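You operate a simulated robot arm through the tools that you are given. There is no shell and no other tool. Be economical: measure what you need, move in short steps, check, and stop when the job is done.

The job below is to be done with a simulated robot arm. You get a single attempt, and the scene is never put back.

JOB
Set the teal template on the turntable at 45 degrees for marking and lock it.
Fine: free the blue lever before the table turns; the template rides on it.

It is judged by the outcome, as a careful person would: the job done as asked, and still so three seconds after it is handed in. It fails if anything else is knocked over, pushed out of place, dropped, spilled or broken.

ROBOT AND FRAMES
A 6-joint arm with a two-finger gripper on a trunk, on a base that drives. Base frame: it is fixed to the floor where the robot stands at the start and does not move with it; the origin is under the middle of the robot, x ahead of it, y to its left, z up; the surface under the hand at the start is at about z = 0.86. Lengths are in m, angles in degrees, forces in N, time in s.
With the tool pointing down near the work surface it reaches from about 0.14 to 0.84 m from the robot's upright axis, wherever it stands. Its first joint turns from -166.0 to 166.0 degrees. Places, roughly: flip stop [0.5, -0.7, 0.9]; top of the turntable [0.5, 0, 0.9]; turntable [0.5, 0, 0.9]; turntable lever [0.4, -0.1, 0.9]. Payload 1.66 kg.
The tool frame sits at the grasp point between the pads (the TCP): z along the fingers, y along the line on which they close. The tips reach 0.016 m beyond it. Largest opening 0.111 m; the body of the gripper starts 0.104 m behind the TCP.
Orientation is told as [roll, pitch, yaw] about the base's x, y, z axes, in that order, counted from this pose: with the fingers straight down and closing along the base's y, the tool's x points along the base's -x, its y along +y and its z along -z.

CONTROLS
- The arm moves only by the tool play_rows. Its argument "targets" is text: rows parted by semicolons, each of 7 numbers parted by spaces: the shift along the base's x, y, z in m, then the turn, a rotation vector about the base's x, y, z in degrees, then the finger opening in m, from 0 to 0.111. In form: tx ty tz ax ay az grip; .... A call has 1 to 8 rows; each row shifts and turns the commanded pose from where the row before left it. A row lasts 0.2 s, in which the tool goes at most 0.05 m and 8.6 degrees; a call with a longer step from one row to the next is refused whole, and so is a gripper value outside its range. A pose out of reach is approached as far as the arm can. The call stops where the force on the tool passes 40 N (or 10 N more than at its start, if that is more) or the arm is blocked; 0.2 s more then pass. The fingers move at their own pace and stop on an object; they squeeze with about 22 N. The grip force told is the motor's: it shows also when the fingers shut on nothing. Time passes only in rows, and 0.2 s behind the last, so rows that do not move let the fingers close. It gives the time, the measured TCP pose, the force on the tool (base axes), the opening and the grip force at its end, in the units of the frame above (readings bear some noise), with the torque about the TCP (base axes, N m) and any sound that the robot's microphone picked up.
- Cameras (640 x 400 px; columns grow to the right, rows downward): "scene" is now at [0.0497, 0.1438, 1.5348]; the picture's right is [-0.55, -0.84, 0.00], its down [-0.56, 0.36, -0.75] and it looks along [0.63, -0.41, -0.66] (base axes); focal length 295 px, centre (320, 200). "wrist" rides on the gripper at [0.07, 0.014, -0.143] in the tool frame; the picture's right is [-0.19, 0.98, 0.00], its down [-0.87, -0.17, -0.47] and it looks along [-0.46, -0.09, 0.88] (tool axes); focal length 230 px, centre (320, 200). There is no depth. A picture from a camera that has moved, and an enlarged one, comes with that camera's place and axes in the base frame and with its lens.
- camera(camera): a new picture of that camera. No time passes.
- raise_lower(by): slides the trunk up (or, below 0, down) by that many m; the arm and the scene camera ride with it, the base frame stays. It gives what a move gives, with no picture.
- roll_base(legs): drives the robot by 1 to 6 legs, each [ahead, left, turn to the left] in m, m and degrees, along the robot's own axes; the way and the turn of a leg run together, so that a leg with both is an arc; at most 1.5 m and 180 degrees a leg. The arm and the cameras ride along, it lands a little off, and it stops where it bumps. It gives what a move gives.
- aim_head(pan, tilt): turns the head with the scene camera to pan (to the left, within 120 degrees either way) and tilt (down, from -29 to 69), counted from straight ahead of the robot. It gives what a move gives.
- enlarge(camera, box): a new picture of the part [left, top, right, bottom] of that camera's present view, enlarged. No time passes.
- hand_in(): hands the job in; it is judged then, once.

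Go step by step. Nothing tells you exact positions but the pictures and the camera data: compare them with the known pose of the tool, close in by small moves and look again before you grip or let go. The budget is 120 turns and 78 pictures, counting those below and the enlarged ones. Unless the task says otherwise, let go and move clear before handing in, and close with one line.

The tools are called after "Call:" as a command line: name --argument value ..., lists and objects as JSON in quotes. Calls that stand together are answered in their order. play_rows: Moves the arm, as the interface text tells. Its arguments: {"type":"object","properties":{"targets":{"type":"string"}},"required":["targets"]} The other tools are called the same way: raise_lower (by) slides the trunk up or down; roll_base (legs) drives the base; aim_head (pan, tilt) turns the head that bears the scene camera; camera (camera) takes a picture; enlarge (camera, box) takes an enlarged picture of a part of a camera's view; hand_in () hands the job in.

At the start:

```text
clock: 0.0
tool_pos: [0.4431, -0.0581, 1.2322]
tcp_rot: [-0.1, -0.1, 0.0]
ft_force: [0.4, 0.5, -0.1]
torque: [0.03, 0.03, -0.01]
gripper_width: 0.1109
grip_force: 0.1
trunk travel left (down, up): [-0.125, 0.465]
robot x, y, heading: [0.0005, -0.002, 0.3]
head pan, tilt: [-33.2, 41.6]
```

scene: 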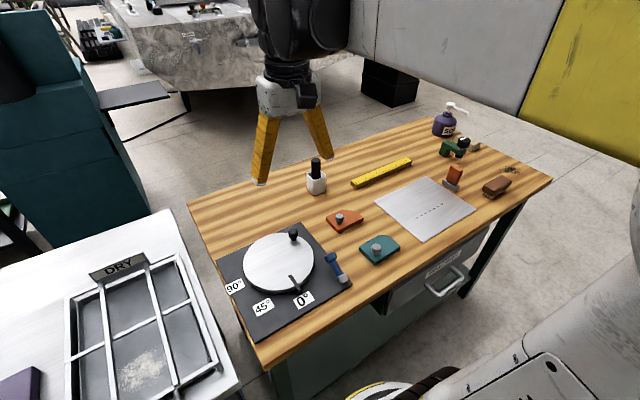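
wrist: 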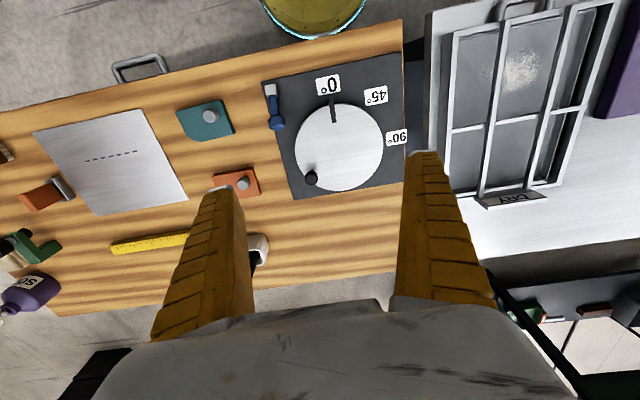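

I see the turntable with pointer at 0°, a blue lever beside it, and a teal and an orange template on the bench. I'll look closer first.

Call:
enlarge --camera "scene" --box '[200, 200, 420, 337]'

Call:
enlarge --camera "wrist" --box '[170, 50, 430, 212]'

```text
2.91 times, centred on (310, 268) of scene
camera zoom: at [0.0497, 0.1438, 1.5348], right [-0.55, -0.84, 0.0], down [-0.56, 0.36, -0.75], along [0.63, -0.41, -0.66], focal length 859 px, centre (349, 1)
```

zoom: 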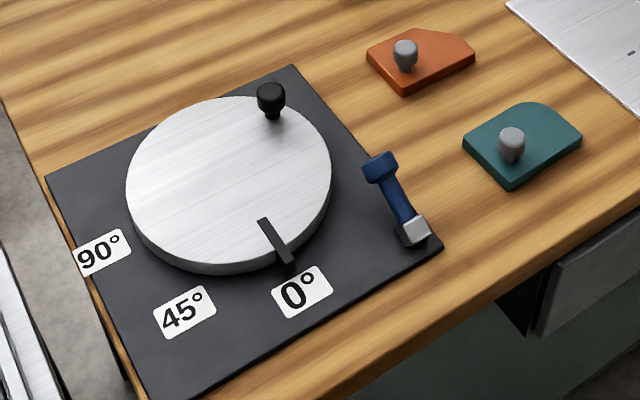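

```text
2.46 times, centred on (300, 131) of wrist
camera zoom: at [0.3744, -0.0428, 1.3744], right [0.19, 0.98, 0.0], down [0.87, -0.17, 0.47], along [0.46, -0.09, -0.88], focal length 566 px, centre (369, 370)
```

zoom: 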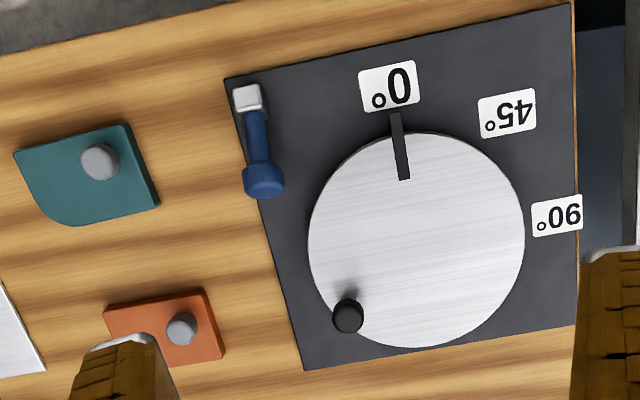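

The lever lies along x near (0.37–0.44, -0.14). The knob is near (0.55, -0.096) and the disc centre near (0.507, -0.027). I'll bring the wrist camera nearer to the lever to see how it pivots.

Call:
play_rows --targets "-0.026 -0.014 -0.03 0 0 0 0.111;-0.026 -0.014 -0.03 0 0 0 0.111;-0.026 -0.014 -0.03 0 0 0 0.111;-0.026 -0.014 -0.03 0 0 0 0.111;-0.026 -0.014 -0.03 0 0 0 0.111"

Call:
camera --camera "wrist"

Call:
enlarge --camera "scene" --box '[280, 225, 380, 300]'

```text
clock: 1.2
tool_pos: [0.3121, -0.1278, 1.0806]
tcp_rot: [0.0, 0.0, 0.0]
ft_force: [-0.5, -0.2, 0.6]
torque: [0.01, 0.0, 0.0]
gripper_width: 0.1106
grip_force: 0.1
trunk travel left (down, up): [-0.125, 0.465]
robot x, y, heading: [-0.0018, -0.0004, 0.2]
head pan, tilt: [-33.2, 41.6]
```

```text
73 pictures are left
camera wrist: at [0.2431, -0.1131, 1.2231], right [0.19, 0.98, 0.0], down [0.87, -0.17, 0.47], along [0.46, -0.09, -0.88], focal length 230 px, centre (320, 200)
```

wrist: 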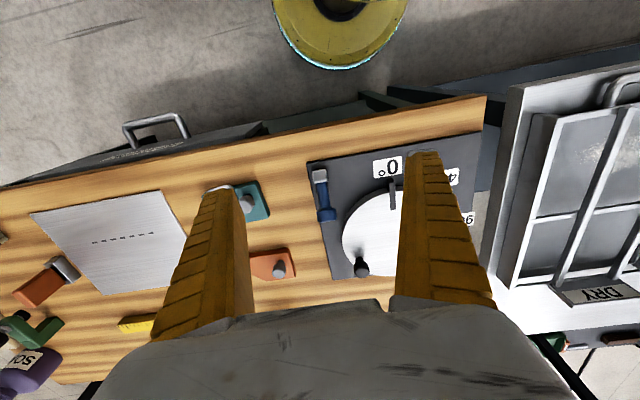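

```text
5.33 times, centred on (330, 262) of scene
camera zoom: at [0.0495, 0.1438, 1.5348], right [-0.55, -0.84, 0.0], down [-0.56, 0.36, -0.75], along [0.63, -0.41, -0.66], focal length 1574 px, centre (267, -133)
```

zoom: 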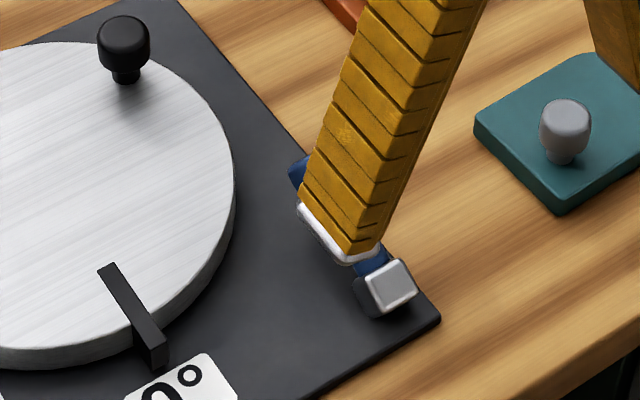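

Call:
enlarge --camera "wrist" --box '[280, 140, 408, 220]'

```text
5.00 times, centred on (344, 180) of wrist
camera zoom: at [0.2431, -0.1131, 1.2231], right [0.19, 0.98, 0.0], down [0.87, -0.17, 0.47], along [0.46, -0.09, -0.88], focal length 1150 px, centre (200, 300)
```

zoom: 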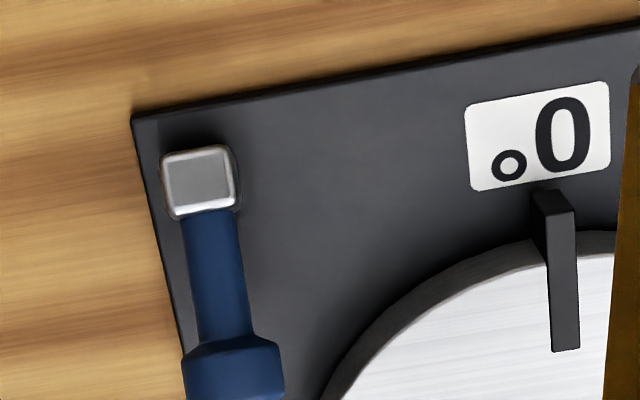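

The lever sits low with a silver pivot block at its near end. I'll take a side view of it with the wrist camera to judge how it hinges.

Call:
play_rows --targets "0.01 -0.02 0 0 0 8.5 0.111;0.01 -0.02 0 0 0 8.5 0.111;0.01 -0.02 0 0 0 8.5 0.111;0.01 -0.02 0 0 0 8.5 0.111;0.01 -0.02 0 0 0 8.5 0.111;0.01 -0.02 0 0 0 8.5 0.111;0.01 -0.02 0 0 0 8.5 0.111;0.01 -0.03 0 0 0 8.5 0.111"

Call:
play_rows --targets "0 0 0 0 0 7.4 0.111;0 0 0 0 0 7.3 0.111;0 0 0 0 0 7.3 0.111;0 0 -0.01 8 0 0 0.111;0 0 -0.01 8 0 0 0.111;0 0 -0.02 8 0 0 0.111;0 0 -0.02 8 0 0 0.111;0 0 -0.02 8 0 0 0.111"

Call:
camera --camera "wrist"

```text
clock: 3.0
tool_pos: [0.3952, -0.2963, 1.0826]
tcp_rot: [-0.1, 0.0, 68.2]
ft_force: [-1.1, 0.3, 0.0]
torque: [-0.04, -0.02, -0.01]
gripper_width: 0.1107
grip_force: 0.0
trunk travel left (down, up): [-0.125, 0.465]
robot x, y, heading: [-0.0008, 0.0023, 0.1]
head pan, tilt: [-33.2, 41.6]
```

```text
clock: 4.8
tool_pos: [0.4001, -0.292, 1.0121]
tcp_rot: [-0.9, -34.9, 90.1]
ft_force: [-0.6, -0.3, 0.5]
torque: [0.02, -0.04, 0.0]
gripper_width: 0.111
grip_force: 0.1
out of reach, approached as far as the arm can: row 8
trunk travel left (down, up): [-0.125, 0.465]
robot x, y, heading: [-0.0, 0.0033, -0.1]
head pan, tilt: [-33.2, 41.6]
```

```text
70 pictures are left
camera wrist: at [0.386, -0.4287, 1.0894], right [-0.98, 0.16, 0.1], down [0.16, 0.44, 0.88], along [0.1, 0.88, -0.46], focal length 230 px, centre (320, 200)
```

wrist: 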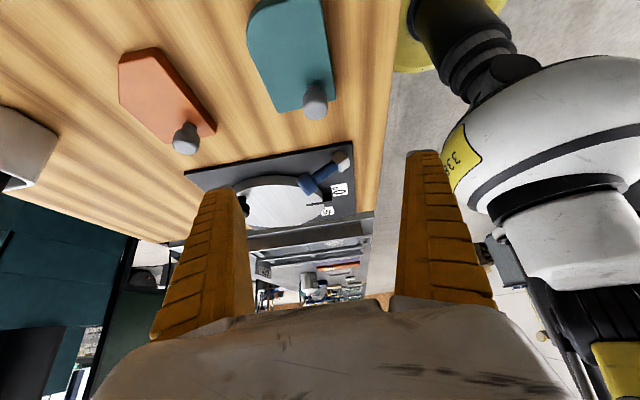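

Side view obtained, upside down. I'll enlarge the lever.

Call:
enlarge --camera "wrist" --box '[260, 135, 372, 205]'

Call:
enlarge --camera "scene" --box '[280, 225, 380, 300]'

```text
5.71 times, centred on (316, 170) of wrist
camera zoom: at [0.386, -0.4287, 1.0894], right [-0.98, 0.16, 0.1], down [0.16, 0.44, 0.88], along [0.1, 0.88, -0.46], focal length 1315 px, centre (343, 371)
```

zoom: 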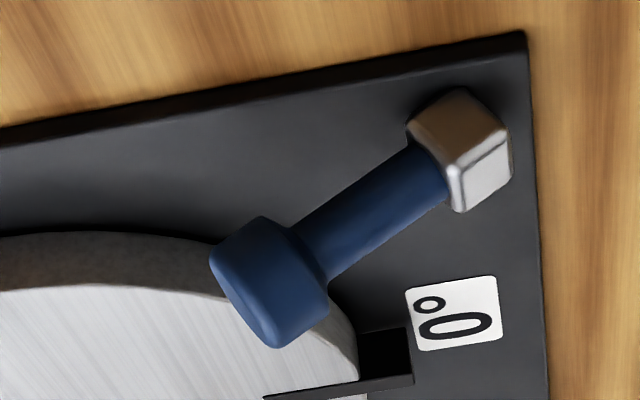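

```text
5.33 times, centred on (330, 262) of scene
camera zoom: at [0.049, 0.1444, 1.5349], right [-0.55, -0.84, 0.0], down [-0.56, 0.36, -0.75], along [0.63, -0.41, -0.66], focal length 1574 px, centre (267, -133)
```

zoom: 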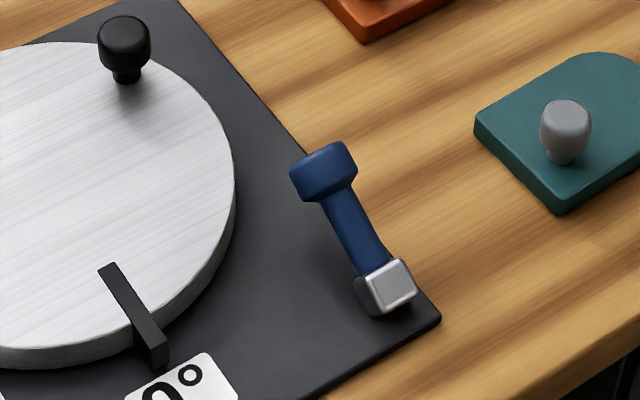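

The lever is tilted about 25° up, hinged about the y axis at its near end. I'll put the template on the table first while it's locked. Now the tool goes upright above the teal template's grey knob (~0.397, -0.263).

Call:
play_rows --targets "0 0 0.01 -8 0 0 0.06;0 0 0.01 -8 0 0 0.06;0 0.01 0 -8 0 0 0.06;0 0.01 0 -8 0 0 0.06;0 0.01 0 -3 0 0 0.06"

Call:
camera --camera "wrist"

Call:
camera --camera "scene"

```text
clock: 6.0
tool_pos: [0.4018, -0.2619, 1.0328]
tcp_rot: [-1.0, 0.3, 90.0]
ft_force: [0.2, 0.3, -0.6]
torque: [-0.06, -0.02, 0.02]
gripper_width: 0.0621
grip_force: 1.2
trunk travel left (down, up): [-0.125, 0.465]
robot x, y, heading: [0.0006, -0.0007, 0.0]
head pan, tilt: [-33.2, 41.6]
```

```text
67 pictures are left
camera wrist: at [0.3859, -0.3291, 1.1745], right [-0.98, 0.19, -0.02], down [0.16, 0.87, 0.47], along [0.1, 0.46, -0.88], focal length 230 px, centre (320, 200)
```

wrist: 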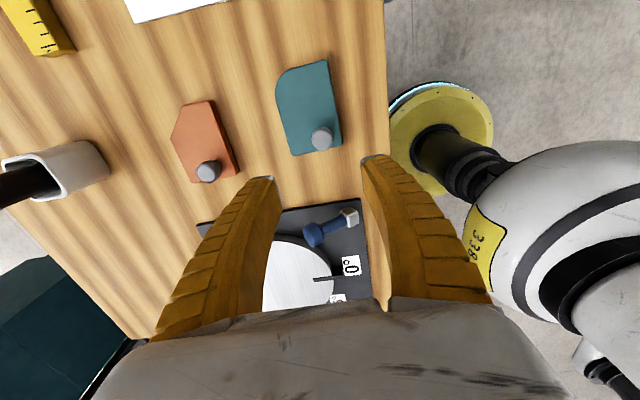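

```text
66 pictures are left
camera scene: at [0.0496, 0.144, 1.5348], right [-0.55, -0.84, 0.0], down [-0.56, 0.36, -0.75], along [0.63, -0.41, -0.66], focal length 295 px, centre (320, 200)
```

scene: 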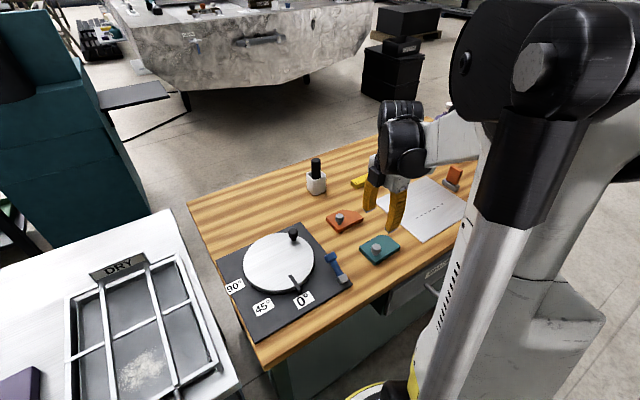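

The grey knob is at about (0.398, -0.267). I'll descend part way and check.

Call:
play_rows --targets "-0.001 -0.001 -0.03 0 0 0 0.05;-0.001 -0.001 -0.03 0 0 0 0.05;-0.001 -0.001 -0.03 0 0 0 0.05;0 -0.001 -0.01 0 0 0 0.05"

Call:
camera --camera "wrist"

Call:
enlarge --camera "scene" --box '[330, 200, 440, 280]'

```text
clock: 7.0
tool_pos: [0.398, -0.2651, 0.9327]
tcp_rot: [-0.8, 0.2, 90.0]
ft_force: [-0.4, 0.5, 0.0]
torque: [0.0, 0.02, -0.03]
gripper_width: 0.0522
grip_force: 1.7
trunk travel left (down, up): [-0.125, 0.465]
robot x, y, heading: [-0.0022, 0.0002, 0.1]
head pan, tilt: [-33.2, 41.6]
```

```text
65 pictures are left
camera wrist: at [0.3827, -0.3321, 1.0753], right [-0.98, 0.19, -0.02], down [0.16, 0.87, 0.47], along [0.1, 0.46, -0.88], focal length 230 px, centre (320, 200)
```

wrist: 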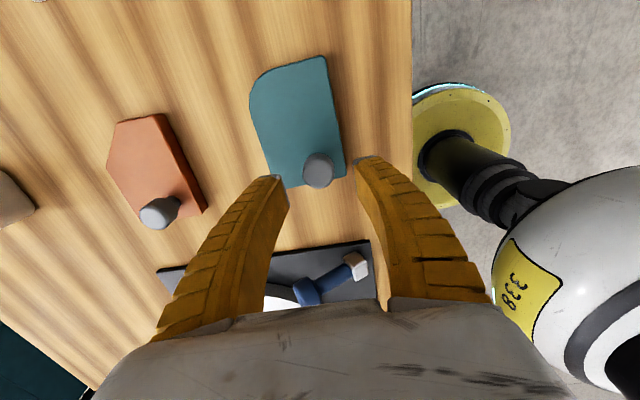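

```text
5.00 times, centred on (385, 240) of scene
camera zoom: at [0.0498, 0.1437, 1.5348], right [-0.55, -0.84, 0.0], down [-0.56, 0.36, -0.75], along [0.63, -0.41, -0.66], focal length 1476 px, centre (-5, 0)
```

zoom: 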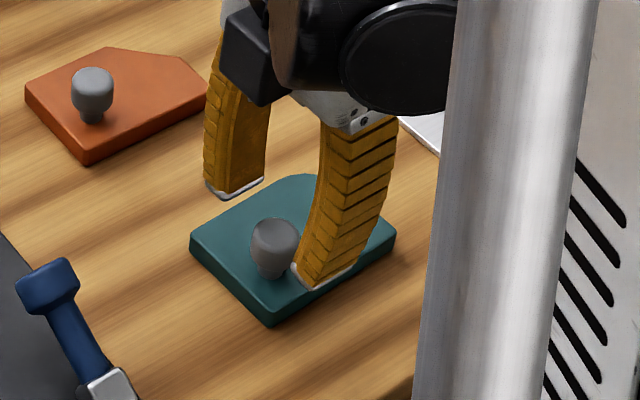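

Aligned in x; the knob is a few mm further in -y. I'll descend and grip.

Call:
play_rows --targets "0 -0.003 -0.015 0 0 0 0.05;0 0 -0.015 0 0 0 0.05;0 0 0 0 0 0 0.0;0 0 0 0 0 0 0.0;0 0 0 0 0 0 0.0"

Call:
enlarge --camera "scene" --box '[330, 200, 440, 280]'

```text
clock: 8.2
tool_pos: [0.3984, -0.2672, 0.9006]
tcp_rot: [-0.9, 0.2, 90.0]
ft_force: [-0.2, 0.7, 0.4]
torque: [0.01, 0.01, -0.01]
gripper_width: 0.021
grip_force: 21.8
trunk travel left (down, up): [-0.125, 0.465]
robot x, y, heading: [0.0028, -0.0019, -0.4]
head pan, tilt: [-33.2, 41.6]
```

```text
5.00 times, centred on (385, 240) of scene
camera zoom: at [0.0498, 0.1438, 1.5348], right [-0.55, -0.84, 0.0], down [-0.56, 0.36, -0.75], along [0.63, -0.41, -0.66], focal length 1476 px, centre (-5, 0)
```

zoom: 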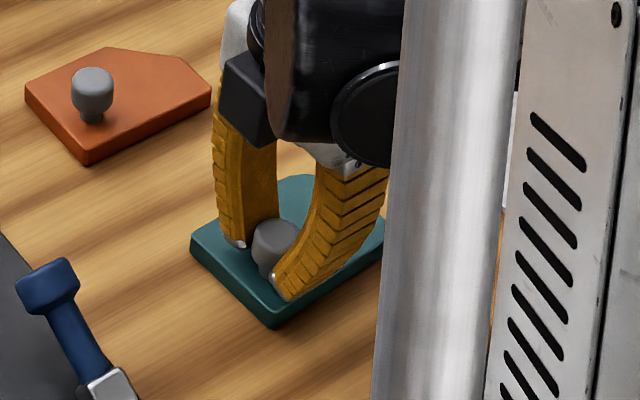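

Gripped the knob at 21 mm. I'll lift straight up and look.

Call:
play_rows --targets "0 0 0.01 0 0 0 0.0;0 0 0.02 0 0 0 0.0;0 0 0.03 0 0 0 0.0;0 0 0.03 0 0 0 0.0"

Call:
camera --camera "scene"

Call:
camera --camera "wrist"

```text
clock: 9.2
tool_pos: [0.3973, -0.2683, 0.9926]
tcp_rot: [-0.9, 0.2, 90.1]
ft_force: [-0.2, 0.0, -1.2]
torque: [-0.01, 0.01, -0.01]
gripper_width: 0.0207
grip_force: 22.6
trunk travel left (down, up): [-0.125, 0.465]
robot x, y, heading: [0.0004, -0.0016, -0.1]
head pan, tilt: [-33.2, 41.6]
```

```text
62 pictures are left
camera scene: at [0.0495, 0.144, 1.5348], right [-0.55, -0.84, 0.0], down [-0.56, 0.36, -0.75], along [0.63, -0.41, -0.66], focal length 295 px, centre (320, 200)
```

scene: 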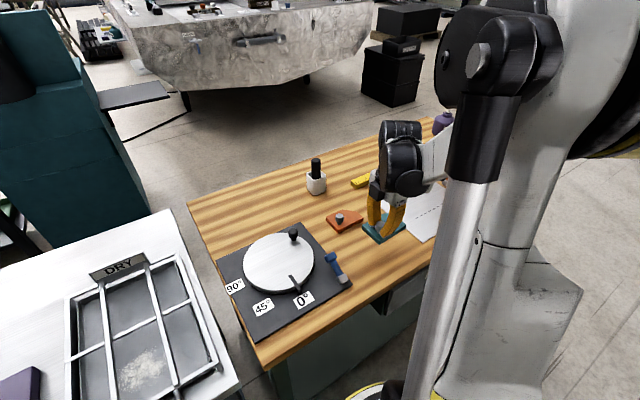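

```text
61 pictures are left
camera wrist: at [0.3829, -0.3351, 1.1348], right [-0.98, 0.19, -0.02], down [0.16, 0.87, 0.47], along [0.1, 0.46, -0.88], focal length 230 px, centre (320, 200)
```

wrist: 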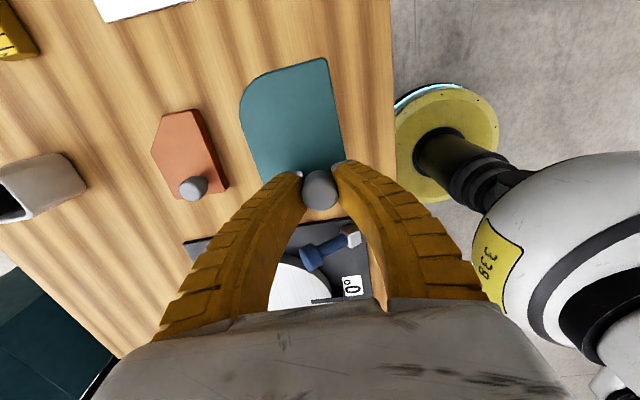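

The template is held level. I'll carry it over the disc so its centre lands near (0.508, -0.01).

Call:
play_rows --targets "0.0125 0.036 0.02 0 0 0 0.0;0.0125 0.036 0 0 0 0 0.0;0.0125 0.036 0 0 0 0 0.0;0.0125 0.036 0 0 0 0 0.0;0.0125 0.036 0 0 0 0 0.0;0.0125 0.036 0 0 0 0 0.0;0.0125 0.036 0 0 0 0 0.0;0.0125 0.036 0 0 0 0 0.0"

Call:
camera --camera "wrist"

Call:
enlarge --camera "scene" --box '[200, 190, 380, 310]'

```text
clock: 11.0
tool_pos: [0.4995, 0.0187, 1.0086]
tcp_rot: [-0.9, 0.2, 90.1]
ft_force: [1.5, 0.1, -1.1]
torque: [0.03, -0.01, 0.02]
gripper_width: 0.0203
grip_force: 22.0
trunk travel left (down, up): [-0.125, 0.465]
robot x, y, heading: [-0.0031, -0.0014, 0.0]
head pan, tilt: [-33.2, 41.6]
```

```text
60 pictures are left
camera wrist: at [0.4848, -0.0486, 1.1523], right [-0.98, 0.19, -0.02], down [0.16, 0.87, 0.47], along [0.1, 0.46, -0.88], focal length 230 px, centre (320, 200)
```

wrist: 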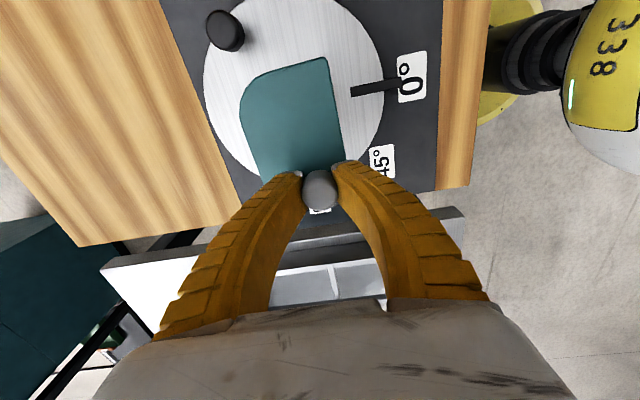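

```text
3.33 times, centred on (290, 250) of scene
camera zoom: at [0.0501, 0.1442, 1.5348], right [-0.55, -0.84, 0.0], down [-0.56, 0.36, -0.75], along [0.63, -0.41, -0.66], focal length 984 px, centre (420, 33)
```

zoom: 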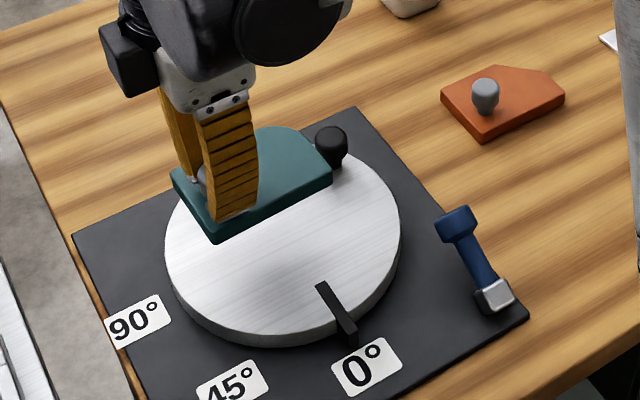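

The template is over the disc, well clear of the pointer and the black knob. I'll lower gently.

Call:
play_rows --targets "-0.002 0 -0.025 0 0 0 0.0;0 0 -0.02 0 0 0 0.0;0 0 -0.008 0 0 0 0.0;0 0 -0.004 0 0 0 0.0"

Call:
enlarge --camera "scene" --box '[210, 190, 350, 290]'

```text
clock: 12.0
tool_pos: [0.4962, 0.0207, 0.9551]
tcp_rot: [-0.9, 0.2, 89.9]
ft_force: [0.2, 0.4, -1.3]
torque: [0.03, -0.02, -0.05]
gripper_width: 0.0202
grip_force: 22.0
trunk travel left (down, up): [-0.125, 0.465]
robot x, y, heading: [0.0005, -0.0014, 0.2]
head pan, tilt: [-33.2, 41.6]
```

```text
4.00 times, centred on (280, 240) of scene
camera zoom: at [0.0499, 0.1438, 1.5348], right [-0.55, -0.84, 0.0], down [-0.56, 0.36, -0.75], along [0.63, -0.41, -0.66], focal length 1181 px, centre (480, 40)
```

zoom: 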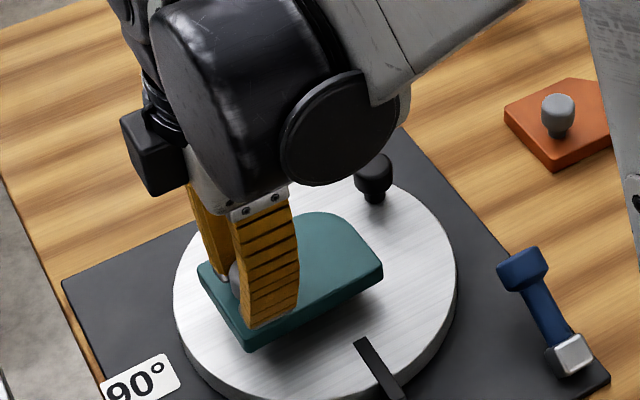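

Call:
play_rows --targets "0 0 -0.005 0 0 0 0.0;0 0 -0.004 0 0 0 0.0;0 0 0 0 0 0 0.0"

Call:
enlarge --camera "scene" --box '[210, 190, 350, 290]'

```text
clock: 12.8
tool_pos: [0.4956, 0.02, 0.9447]
tcp_rot: [-0.9, 0.2, 90.0]
ft_force: [0.8, 0.5, -1.0]
torque: [0.02, 0.02, 0.0]
gripper_width: 0.0201
grip_force: 21.5
trunk travel left (down, up): [-0.125, 0.465]
robot x, y, heading: [-0.0054, -0.0009, -0.2]
head pan, tilt: [-33.2, 41.6]
```

```text
4.00 times, centred on (280, 240) of scene
camera zoom: at [0.0498, 0.1438, 1.5348], right [-0.55, -0.84, 0.0], down [-0.56, 0.36, -0.75], along [0.63, -0.41, -0.66], focal length 1181 px, centre (480, 40)
```

zoom: 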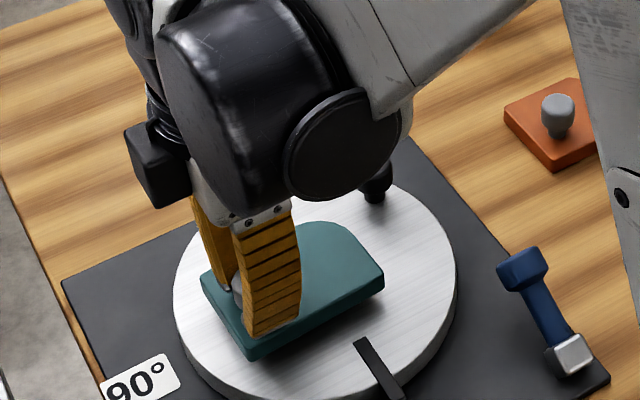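

Still about a centimetre above the disc and unloaded. I'll continue down in small steps until contact.

Call:
play_rows --targets "0 0 -0.003 0 0 0 0.0;0 0 -0.003 0 0 0 0.0;0 0 0 0 0 0 0.0"

Call:
play_rows --targets "0 0 -0.002 0 0 0 0.0;0 0 -0.001 0 0 0 0.0;0 0 0 0 0 0 0.0"

Call:
enlarge --camera "scene" --box '[210, 190, 350, 290]'

```text
clock: 13.6
tool_pos: [0.494, 0.0193, 0.939]
tcp_rot: [-0.9, 0.2, 90.0]
ft_force: [0.5, 0.3, -1.5]
torque: [0.02, 0.0, 0.04]
gripper_width: 0.0199
grip_force: 21.9
trunk travel left (down, up): [-0.125, 0.465]
robot x, y, heading: [-0.0032, 0.0025, -0.2]
head pan, tilt: [-33.2, 41.6]
```

```text
clock: 14.4
tool_pos: [0.4961, 0.0191, 0.9367]
tcp_rot: [-0.9, 0.1, 89.9]
ft_force: [-0.2, 0.9, -1.0]
torque: [0.01, -0.02, 0.02]
gripper_width: 0.0201
grip_force: 22.2
trunk travel left (down, up): [-0.125, 0.465]
robot x, y, heading: [0.0027, 0.0013, 0.0]
head pan, tilt: [-33.2, 41.6]
```

```text
4.00 times, centred on (280, 240) of scene
camera zoom: at [0.0498, 0.1438, 1.5348], right [-0.55, -0.84, 0.0], down [-0.56, 0.36, -0.75], along [0.63, -0.41, -0.66], focal length 1181 px, centre (480, 40)
```

zoom: 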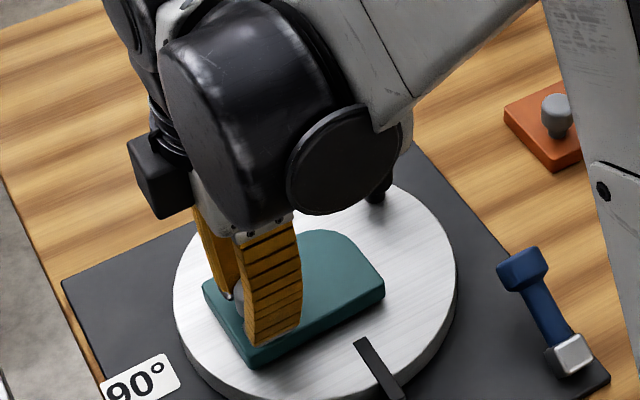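

Call:
play_rows --targets "0 0 -0.002 0 0 0 0.0;0 0 -0.001 0 0 0 0.0;0 0 0 0 0 0 0.0"

Call:
play_rows --targets "0 0 -0.002 0 0 0 0.0;0 0 -0.001 0 0 0 0.0;0 0 0 0 0 0 0.0"

Call:
enlarge --camera "scene" --box '[230, 240, 330, 310]'

```text
clock: 15.2
tool_pos: [0.4945, 0.019, 0.9336]
tcp_rot: [-1.0, 0.1, 90.0]
ft_force: [0.6, 0.4, -0.9]
torque: [0.07, -0.01, 0.01]
gripper_width: 0.0198
grip_force: 21.8
trunk travel left (down, up): [-0.125, 0.465]
robot x, y, heading: [-0.0003, -0.0007, 0.1]
head pan, tilt: [-33.2, 41.6]
```

```text
clock: 16.0
tool_pos: [0.496, 0.0201, 0.9304]
tcp_rot: [-1.1, 0.2, 90.0]
ft_force: [4.0, -0.9, 20.8]
torque: [0.0, -0.09, 0.03]
gripper_width: 0.0208
grip_force: 22.1
trunk travel left (down, up): [-0.125, 0.465]
robot x, y, heading: [0.001, 0.0002, 0.0]
head pan, tilt: [-33.2, 41.6]
```

```text
5.71 times, centred on (280, 275) of scene
camera zoom: at [0.0488, 0.1437, 1.535], right [-0.55, -0.84, 0.0], down [-0.56, 0.36, -0.75], along [0.63, -0.41, -0.66], focal length 1687 px, centre (549, -229)
```

zoom: 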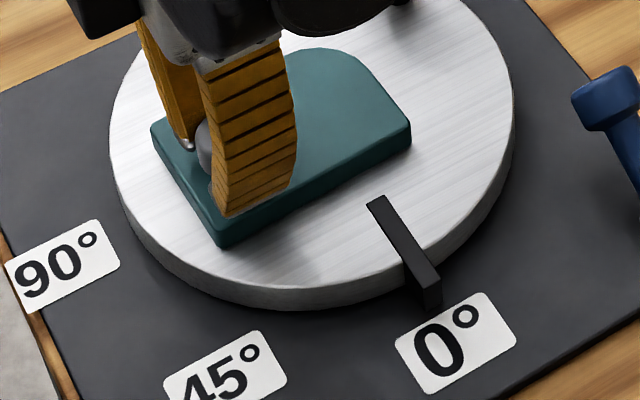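

Contact (21 N). The template rests on the disc, so I'll relax a touch, open and rise.

Call:
play_rows --targets "0 0 0.001 0 0 0 0.0;0 0 0 0 0 0 0.06;0 0 0 0 0 0 0.06;0 0 0.02 0 0 0 0.06;0 0 0.03 0 0 0 0.06;0 0 0.03 0 0 0 0.06"

Call:
camera --camera "wrist"

Call:
enlarge --camera "scene" --box '[210, 200, 360, 310]'

```text
clock: 17.4
tool_pos: [0.4967, 0.021, 1.0116]
tcp_rot: [-0.9, 0.2, 90.0]
ft_force: [-0.1, 0.2, 1.1]
torque: [-0.02, -0.01, 0.0]
gripper_width: 0.0621
grip_force: 0.7
trunk travel left (down, up): [-0.125, 0.465]
robot x, y, heading: [0.0007, -0.0009, 0.1]
head pan, tilt: [-33.2, 41.6]
```

```text
54 pictures are left
camera wrist: at [0.4828, -0.0483, 1.1539], right [-0.98, 0.19, -0.02], down [0.16, 0.87, 0.47], along [0.1, 0.46, -0.88], focal length 230 px, centre (320, 200)
```

wrist: 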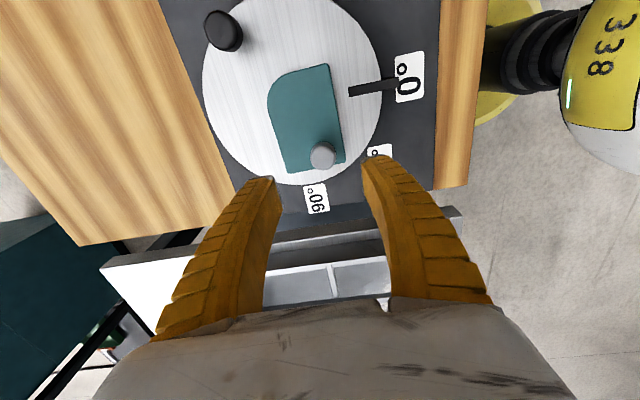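

```text
3.64 times, centred on (285, 255) of scene
camera zoom: at [0.0495, 0.1438, 1.5349], right [-0.55, -0.84, 0.0], down [-0.56, 0.36, -0.75], along [0.63, -0.41, -0.66], focal length 1074 px, centre (447, 0)
```

zoom: 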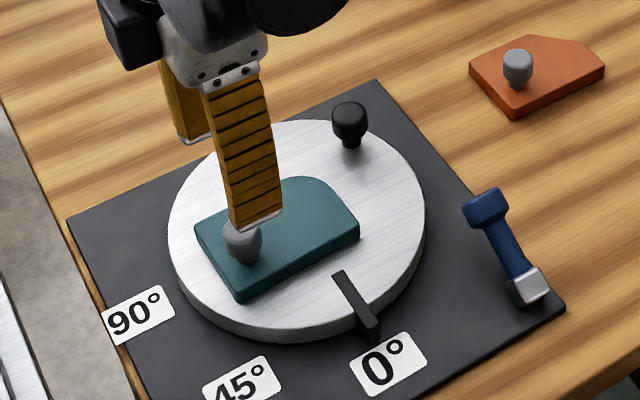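

The template sits flat on the disc. Next is the lever: I'll rotate the hand back to yaw 0 and go above the blue handle (~0.434, -0.140).

Call:
play_rows --targets "-0.008 -0.02 0 0 0 -8.5 0.07;-0.008 -0.02 0 0 0 -8.5 0.07;-0.008 -0.02 0 0 0 -8.5 0.07;-0.008 -0.02 0 0 0 -8.5 0.07;-0.008 -0.02 0 0 0 -8.5 0.07;-0.008 -0.02 0 0 0 -8.5 0.07;-0.008 -0.02 0 0 0 -8.5 0.07;-0.008 -0.021 0 0 0 -8.5 0.07"

Call:
play_rows --targets "0 0 0 0 0 -7.4 0.07;0 0 0 0 0 -7.3 0.07;0 0 -0.02 0 0 -7.3 0.07;0 0 -0.02 0 0 0 0.07"

Call:
camera --camera "wrist"

Call:
enlarge --camera "scene" --box '[270, 200, 380, 290]'

```text
clock: 19.2
tool_pos: [0.4307, -0.1428, 1.0116]
tcp_rot: [-0.9, 0.2, 21.9]
ft_force: [0.4, 0.4, 0.0]
torque: [-0.01, 0.02, 0.0]
gripper_width: 0.0717
grip_force: 0.6
trunk travel left (down, up): [-0.125, 0.465]
robot x, y, heading: [0.0011, -0.0033, -0.3]
head pan, tilt: [-33.2, 41.6]
```

```text
clock: 20.2
tool_pos: [0.4329, -0.1421, 0.9711]
tcp_rot: [-0.9, 0.2, -0.1]
ft_force: [-0.4, -0.2, -0.3]
torque: [-0.05, 0.0, 0.01]
gripper_width: 0.0719
grip_force: 1.3
trunk travel left (down, up): [-0.125, 0.465]
robot x, y, heading: [0.0067, -0.0022, -0.0]
head pan, tilt: [-33.2, 41.6]
```

```text
52 pictures are left
camera wrist: at [0.3649, -0.1251, 1.1132], right [0.19, 0.98, -0.02], down [0.87, -0.16, 0.47], along [0.46, -0.1, -0.88], focal length 230 px, centre (320, 200)
```

wrist: 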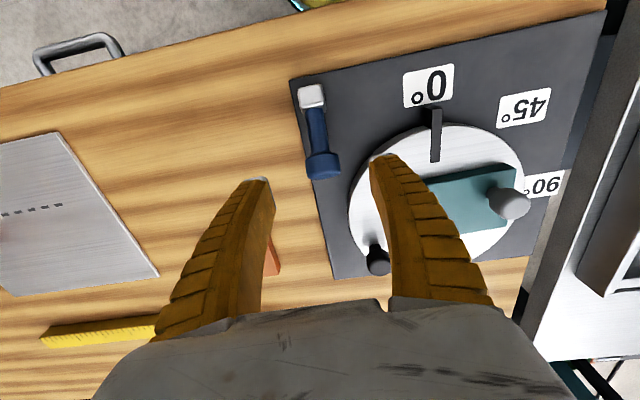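

```text
4.44 times, centred on (325, 245) of scene
camera zoom: at [0.0501, 0.1437, 1.5348], right [-0.55, -0.84, 0.0], down [-0.56, 0.36, -0.75], along [0.63, -0.41, -0.66], focal length 1312 px, centre (298, 0)
```

zoom: 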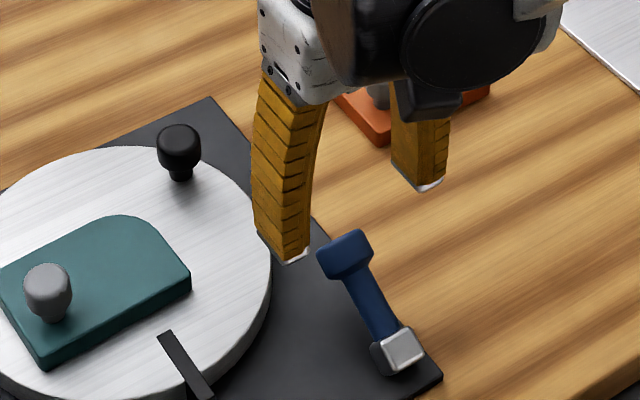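

The handle is at (0.433, -0.139). I'll descend with a moderate opening so the +y finger stays clear of the disc.

Call:
play_rows --targets "0 0.002 -0.01 0 0 0 0.048;0 0.001 -0.02 0 0 0 0.048;0 0 -0.01 0 0 0 0.048"

Call:
enlarge --camera "wrist" --box '[220, 80, 460, 230]'

Call:
enlarge --camera "scene" --box '[290, 210, 370, 290]'

```text
clock: 21.0
tool_pos: [0.4321, -0.1394, 0.9295]
tcp_rot: [-0.8, 0.1, 0.0]
ft_force: [0.1, 0.3, -0.7]
torque: [0.0, 0.0, 0.03]
gripper_width: 0.0504
grip_force: 1.5
trunk travel left (down, up): [-0.125, 0.465]
robot x, y, heading: [0.0012, 0.0009, 0.2]
head pan, tilt: [-33.2, 41.6]
```

```text
2.67 times, centred on (340, 155) of wrist
camera zoom: at [0.3638, -0.1219, 1.0728], right [0.19, 0.98, -0.02], down [0.87, -0.16, 0.47], along [0.46, -0.1, -0.88], focal length 614 px, centre (267, 320)
```

zoom: 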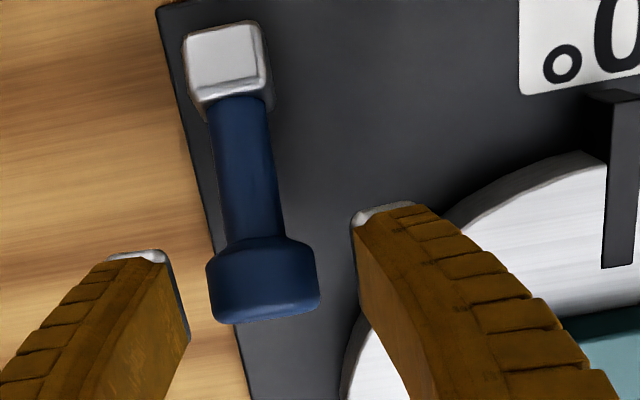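

```text
5.00 times, centred on (330, 250) of scene
camera zoom: at [0.0498, 0.1438, 1.5348], right [-0.55, -0.84, 0.0], down [-0.56, 0.36, -0.75], along [0.63, -0.41, -0.66], focal length 1476 px, centre (270, -50)
```

zoom: 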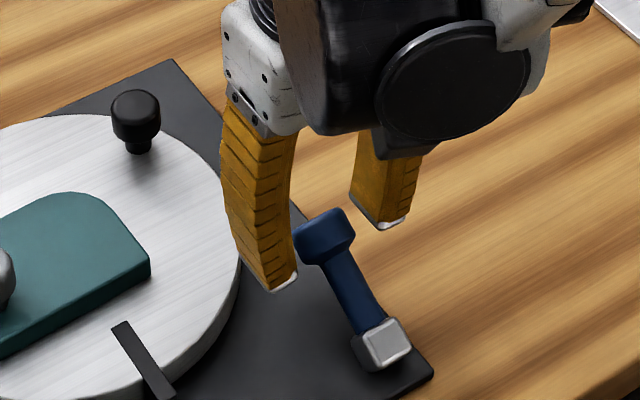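

Fingers straddle the handle. I'll lower, grip, and try a small lift.

Call:
play_rows --targets "0.001 0 -0.014 0 0 0 0.048;0 0 0 0 0 0 0.0;0 0 0 0 0 0 0.0;0 0 0 0 0 0 0.0"

Call:
play_rows --targets "-0.003 0 0.006 0 0 0 0.0;-0.004 0 0.006 0 0 0 0.0;0 0 0 0 0 0 0.0"

Call:
enlarge --camera "wrist" --box '[220, 80, 460, 230]'

```text
clock: 22.0
tool_pos: [0.4342, -0.1405, 0.9148]
tcp_rot: [-0.9, 0.1, -0.1]
ft_force: [0.3, -19.3, 2.2]
torque: [-0.16, 0.14, 0.03]
gripper_width: 0.0276
grip_force: 34.2
trunk travel left (down, up): [-0.125, 0.465]
robot x, y, heading: [0.0002, -0.001, 0.3]
head pan, tilt: [-33.2, 41.6]
```

```text
clock: 22.8
tool_pos: [0.4273, -0.1404, 0.9283]
tcp_rot: [-0.7, 0.1, 0.0]
ft_force: [3.0, -21.7, -13.1]
torque: [-0.04, -0.72, -0.11]
gripper_width: 0.0236
grip_force: 33.9
trunk travel left (down, up): [-0.125, 0.465]
robot x, y, heading: [0.0008, 0.002, 0.1]
head pan, tilt: [-33.2, 41.6]
```

```text
2.67 times, centred on (340, 155) of wrist
camera zoom: at [0.359, -0.1238, 1.0711], right [0.19, 0.98, -0.01], down [0.87, -0.16, 0.47], along [0.46, -0.1, -0.88], focal length 614 px, centre (267, 320)
```

zoom: 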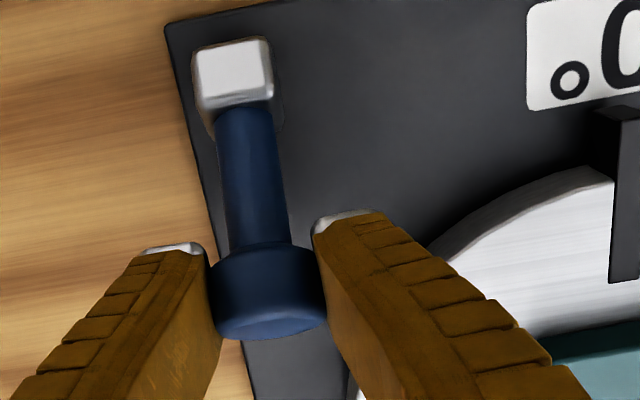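

The grip shows a side load, so the handle lies slightly further to -y. I'll ease that and look from the scene camera.

Call:
play_rows --targets "0 -0.002 0 0 0 0 0.0;0 -0.001 0 0 0 0 0.0"

Call:
enlarge --camera "scene" --box '[290, 210, 370, 290]'

```text
clock: 23.4
tool_pos: [0.4285, -0.1415, 0.9293]
tcp_rot: [-0.8, 0.2, 0.1]
ft_force: [4.7, -2.1, -15.0]
torque: [0.08, -0.81, -0.03]
gripper_width: 0.0237
grip_force: 33.8
trunk travel left (down, up): [-0.125, 0.465]
robot x, y, heading: [0.0015, 0.0004, 0.2]
head pan, tilt: [-33.2, 41.6]
```

```text
5.00 times, centred on (330, 250) of scene
camera zoom: at [0.0509, 0.1435, 1.5348], right [-0.55, -0.84, 0.0], down [-0.56, 0.36, -0.75], along [0.63, -0.41, -0.66], focal length 1476 px, centre (270, -50)
```

zoom: 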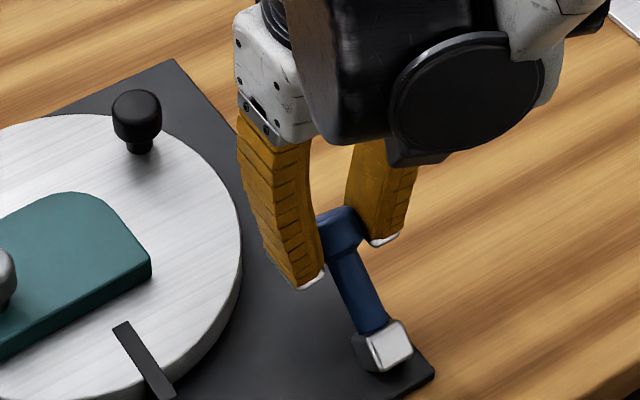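

The lever is swinging up about its pivot. I'll continue along the arc.

Call:
play_rows --targets "-0.006 0 0.005 0 0 0 0.0;-0.007 0 0.004 0 0 0 0.0;-0.007 0 0.004 0 0 0 0.0;-0.007 0 0.003 0 0 0 0.0;0 0 0 0 0 0 0"

Call:
enlarge --camera "scene" --box '[290, 210, 370, 290]'

```text
clock: 24.6
tool_pos: [0.4011, -0.1409, 0.9449]
tcp_rot: [-1.0, 0.2, 0.1]
ft_force: [17.3, 12.2, 4.7]
torque: [0.11, -1.01, 0.1]
gripper_width: 0.0292
grip_force: 34.1
trunk travel left (down, up): [-0.125, 0.465]
robot x, y, heading: [-0.0016, 0.0021, 0.3]
head pan, tilt: [-33.2, 41.6]
```

```text
5.00 times, centred on (330, 250) of scene
camera zoom: at [0.0512, 0.1454, 1.5347], right [-0.55, -0.84, 0.0], down [-0.56, 0.36, -0.75], along [0.63, -0.41, -0.66], focal length 1476 px, centre (270, -50)
```

zoom: 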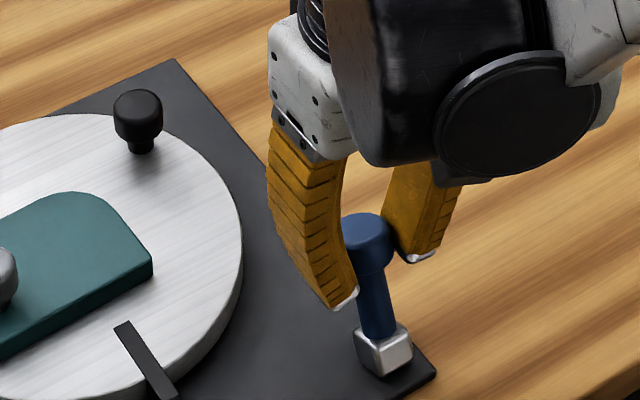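

The lever is nearly upright and no click yet. Continuing past the top.

Call:
play_rows --targets "-0.007 0.001 0.002 0 0 0 0.0;-0.008 0 0.001 0 0 0 0.0;-0.008 0 0 0 0 0 0.0;0 0 0 0 0 0 0"

Call:
enlarge --camera "scene" --box '[290, 210, 370, 290]'

```text
clock: 25.6
tool_pos: [0.3771, -0.14, 0.9485]
tcp_rot: [-0.9, 0.3, 0.0]
ft_force: [7.2, 5.6, 1.9]
torque: [0.08, -0.51, 0.03]
gripper_width: 0.0212
grip_force: 34.4
trunk travel left (down, up): [-0.125, 0.465]
robot x, y, heading: [-0.0009, -0.0016, -0.3]
head pan, tilt: [-33.2, 41.6]
```

```text
5.00 times, centred on (330, 250) of scene
camera zoom: at [0.0503, 0.1445, 1.5347], right [-0.55, -0.84, 0.0], down [-0.56, 0.36, -0.75], along [0.63, -0.41, -0.66], focal length 1476 px, centre (270, -50)
```

zoom: 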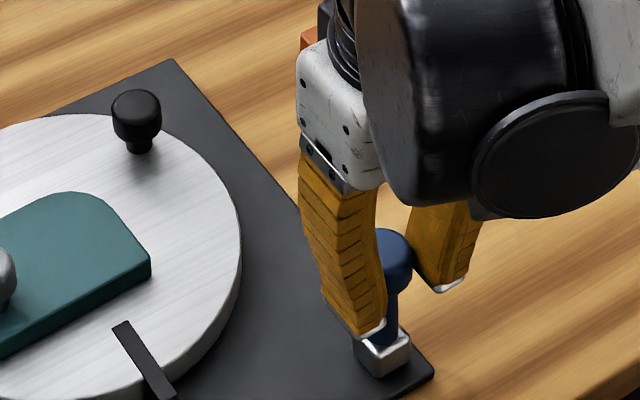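

Call:
play_rows --targets "-0.008 0.001 -0.001 0 0 0 0.0;-0.008 0 -0.002 0 0 0 0.0;-0.008 0 -0.003 0 0 0 0.0;-0.007 0 -0.004 0 0 0 0;0 0 0 0 0 0 0"

Call:
enlarge --camera "scene" --box '[290, 210, 370, 290]'

```text
clock: 26.8
tool_pos: [0.3464, -0.1404, 0.9389]
tcp_rot: [-0.9, 0.2, 0.0]
ft_force: [-0.2, 0.3, 1.4]
torque: [0.04, -0.02, -0.05]
gripper_width: 0.0
grip_force: 28.4
trunk travel left (down, up): [-0.125, 0.465]
robot x, y, heading: [-0.0008, 0.0027, 0.2]
head pan, tilt: [-33.2, 41.6]
```

```text
5.00 times, centred on (330, 250) of scene
camera zoom: at [0.0497, 0.1438, 1.5348], right [-0.55, -0.84, 0.0], down [-0.56, 0.36, -0.75], along [0.63, -0.41, -0.66], focal length 1476 px, centre (270, -50)
```

zoom: 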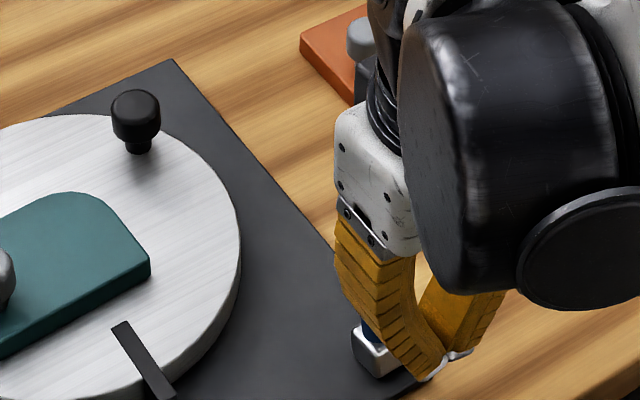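

The handle slipped out of the pads. I'll raise the hand and look at where the lever stands.

Call:
play_rows --targets "-0.01 0 0.02 0 0 0 0.0;-0.01 0 0.03 0 0 0 0.0;-0.01 0 0.04 0 0 0 0.0"

Call:
enlarge --camera "scene" --box '[290, 210, 370, 290]'

Call:
enlarge --camera "wrist" --box '[220, 80, 460, 230]'

```text
clock: 27.6
tool_pos: [0.3136, -0.1388, 1.0308]
tcp_rot: [-0.9, 0.1, -0.1]
ft_force: [0.7, -1.2, 0.8]
torque: [0.02, 0.02, 0.0]
gripper_width: 0.0
grip_force: 28.3
trunk travel left (down, up): [-0.125, 0.465]
robot x, y, heading: [0.0026, 0.0003, 0.1]
head pan, tilt: [-33.2, 41.6]
```

```text
5.00 times, centred on (330, 250) of scene
camera zoom: at [0.0492, 0.1441, 1.5349], right [-0.55, -0.84, 0.0], down [-0.56, 0.36, -0.75], along [0.63, -0.41, -0.66], focal length 1476 px, centre (270, -50)
```

zoom: 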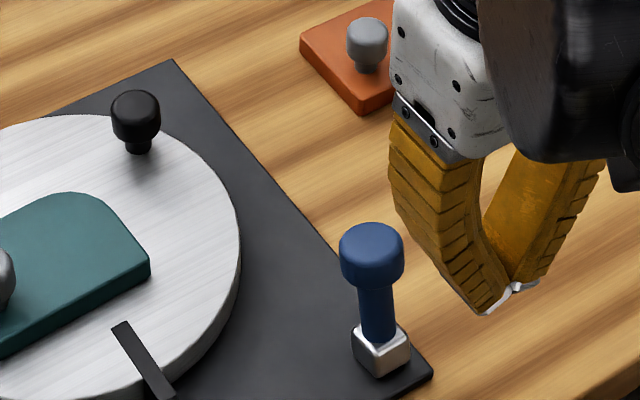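

```text
2.67 times, centred on (340, 155) of wrist
camera zoom: at [0.246, -0.1225, 1.1729], right [0.19, 0.98, -0.02], down [0.87, -0.16, 0.47], along [0.46, -0.1, -0.88], focal length 614 px, centre (267, 320)
```

zoom: 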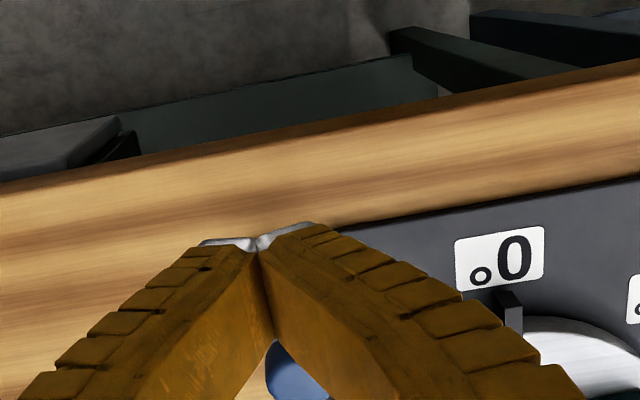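

The lever now stands nearly upright (~77°). I'll check it's at its end stop by pushing gently from the +x side with closed fingers.

Call:
play_rows --targets "0.045 0 0 0 0 0 0.0;0.045 0 0 0 0 0 0.0;0.045 0 0 0 0 0 0.0;0.003 0 -0.04 0 0 0 0.0;0 0 -0.04 0 0 0 0.0;0 0 0 0 0 0 0"

Call:
play_rows --targets "-0.01 0 0 0 0 0 0.0;-0.005 0 0 0 0 0 0.0;-0.005 0 0 0 0 0 0.0;0 0 0 0 0 0 0"

Call:
enlarge --camera "scene" --box '[290, 210, 370, 290]'

```text
clock: 29.0
tool_pos: [0.4552, -0.1398, 0.9488]
tcp_rot: [-1.0, 0.2, 0.1]
ft_force: [0.2, 0.8, -1.2]
torque: [0.01, 0.0, 0.0]
gripper_width: 0.0002
grip_force: 28.8
trunk travel left (down, up): [-0.125, 0.465]
robot x, y, heading: [0.0016, 0.0001, -0.0]
head pan, tilt: [-33.2, 41.6]
```

```text
clock: 30.0
tool_pos: [0.4321, -0.139, 0.9505]
tcp_rot: [-0.8, 0.3, 0.0]
ft_force: [0.2, 0.5, -1.0]
torque: [0.02, -0.02, 0.0]
gripper_width: 0.0
grip_force: 28.8
trunk travel left (down, up): [-0.125, 0.465]
robot x, y, heading: [-0.0018, -0.0023, 0.4]
head pan, tilt: [-33.2, 41.6]
```

```text
5.00 times, centred on (330, 250) of scene
camera zoom: at [0.0497, 0.1438, 1.5348], right [-0.55, -0.84, 0.0], down [-0.56, 0.36, -0.75], along [0.63, -0.41, -0.66], focal length 1476 px, centre (270, -50)
```

zoom: 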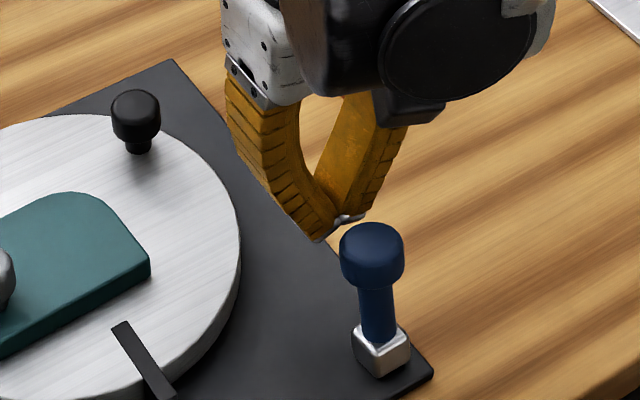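

Call:
play_rows --targets "-0.005 0 -0.003 0 0 0 0.0;-0.004 0 0 0 0 0 0.0;-0.004 0 0 0 0 0 0.0;0 0 0 0 0 0 0"

Call:
play_rows --targets "-0.004 0 0 0 0 0 0.0;-0.004 0 0 0 0 0 0.0;0 0 0 0 0 0 0"

Call:
enlarge --camera "scene" --box '[290, 210, 370, 290]'

```text
clock: 31.0
tool_pos: [0.4194, -0.1393, 0.945]
tcp_rot: [-0.9, 0.1, 0.0]
ft_force: [-0.2, -0.4, -0.3]
torque: [0.0, 0.04, 0.04]
gripper_width: 0.0
grip_force: 28.8
trunk travel left (down, up): [-0.125, 0.465]
robot x, y, heading: [0.0013, 0.001, -0.1]
head pan, tilt: [-33.2, 41.6]
```

```text
clock: 31.8
tool_pos: [0.4123, -0.1386, 0.9462]
tcp_rot: [-0.9, 0.2, 0.0]
ft_force: [0.1, -0.1, -0.4]
torque: [0.01, -0.02, -0.01]
gripper_width: 0.0
grip_force: 28.8
trunk travel left (down, up): [-0.125, 0.465]
robot x, y, heading: [-0.0037, -0.0008, -0.2]
head pan, tilt: [-33.2, 41.6]
```

```text
5.00 times, centred on (330, 250) of scene
camera zoom: at [0.0497, 0.1438, 1.5348], right [-0.55, -0.84, 0.0], down [-0.56, 0.36, -0.75], along [0.63, -0.41, -0.66], focal length 1476 px, centre (270, -50)
```

zoom: 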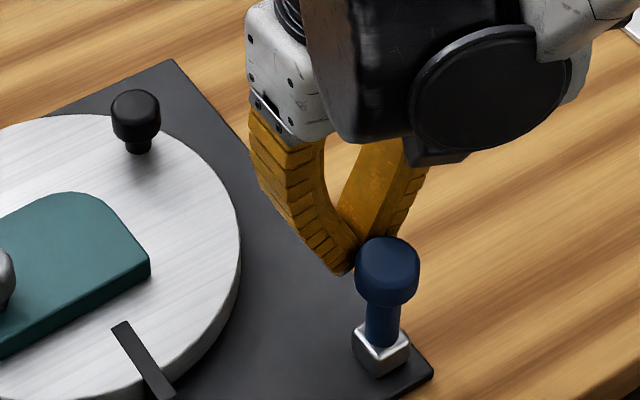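

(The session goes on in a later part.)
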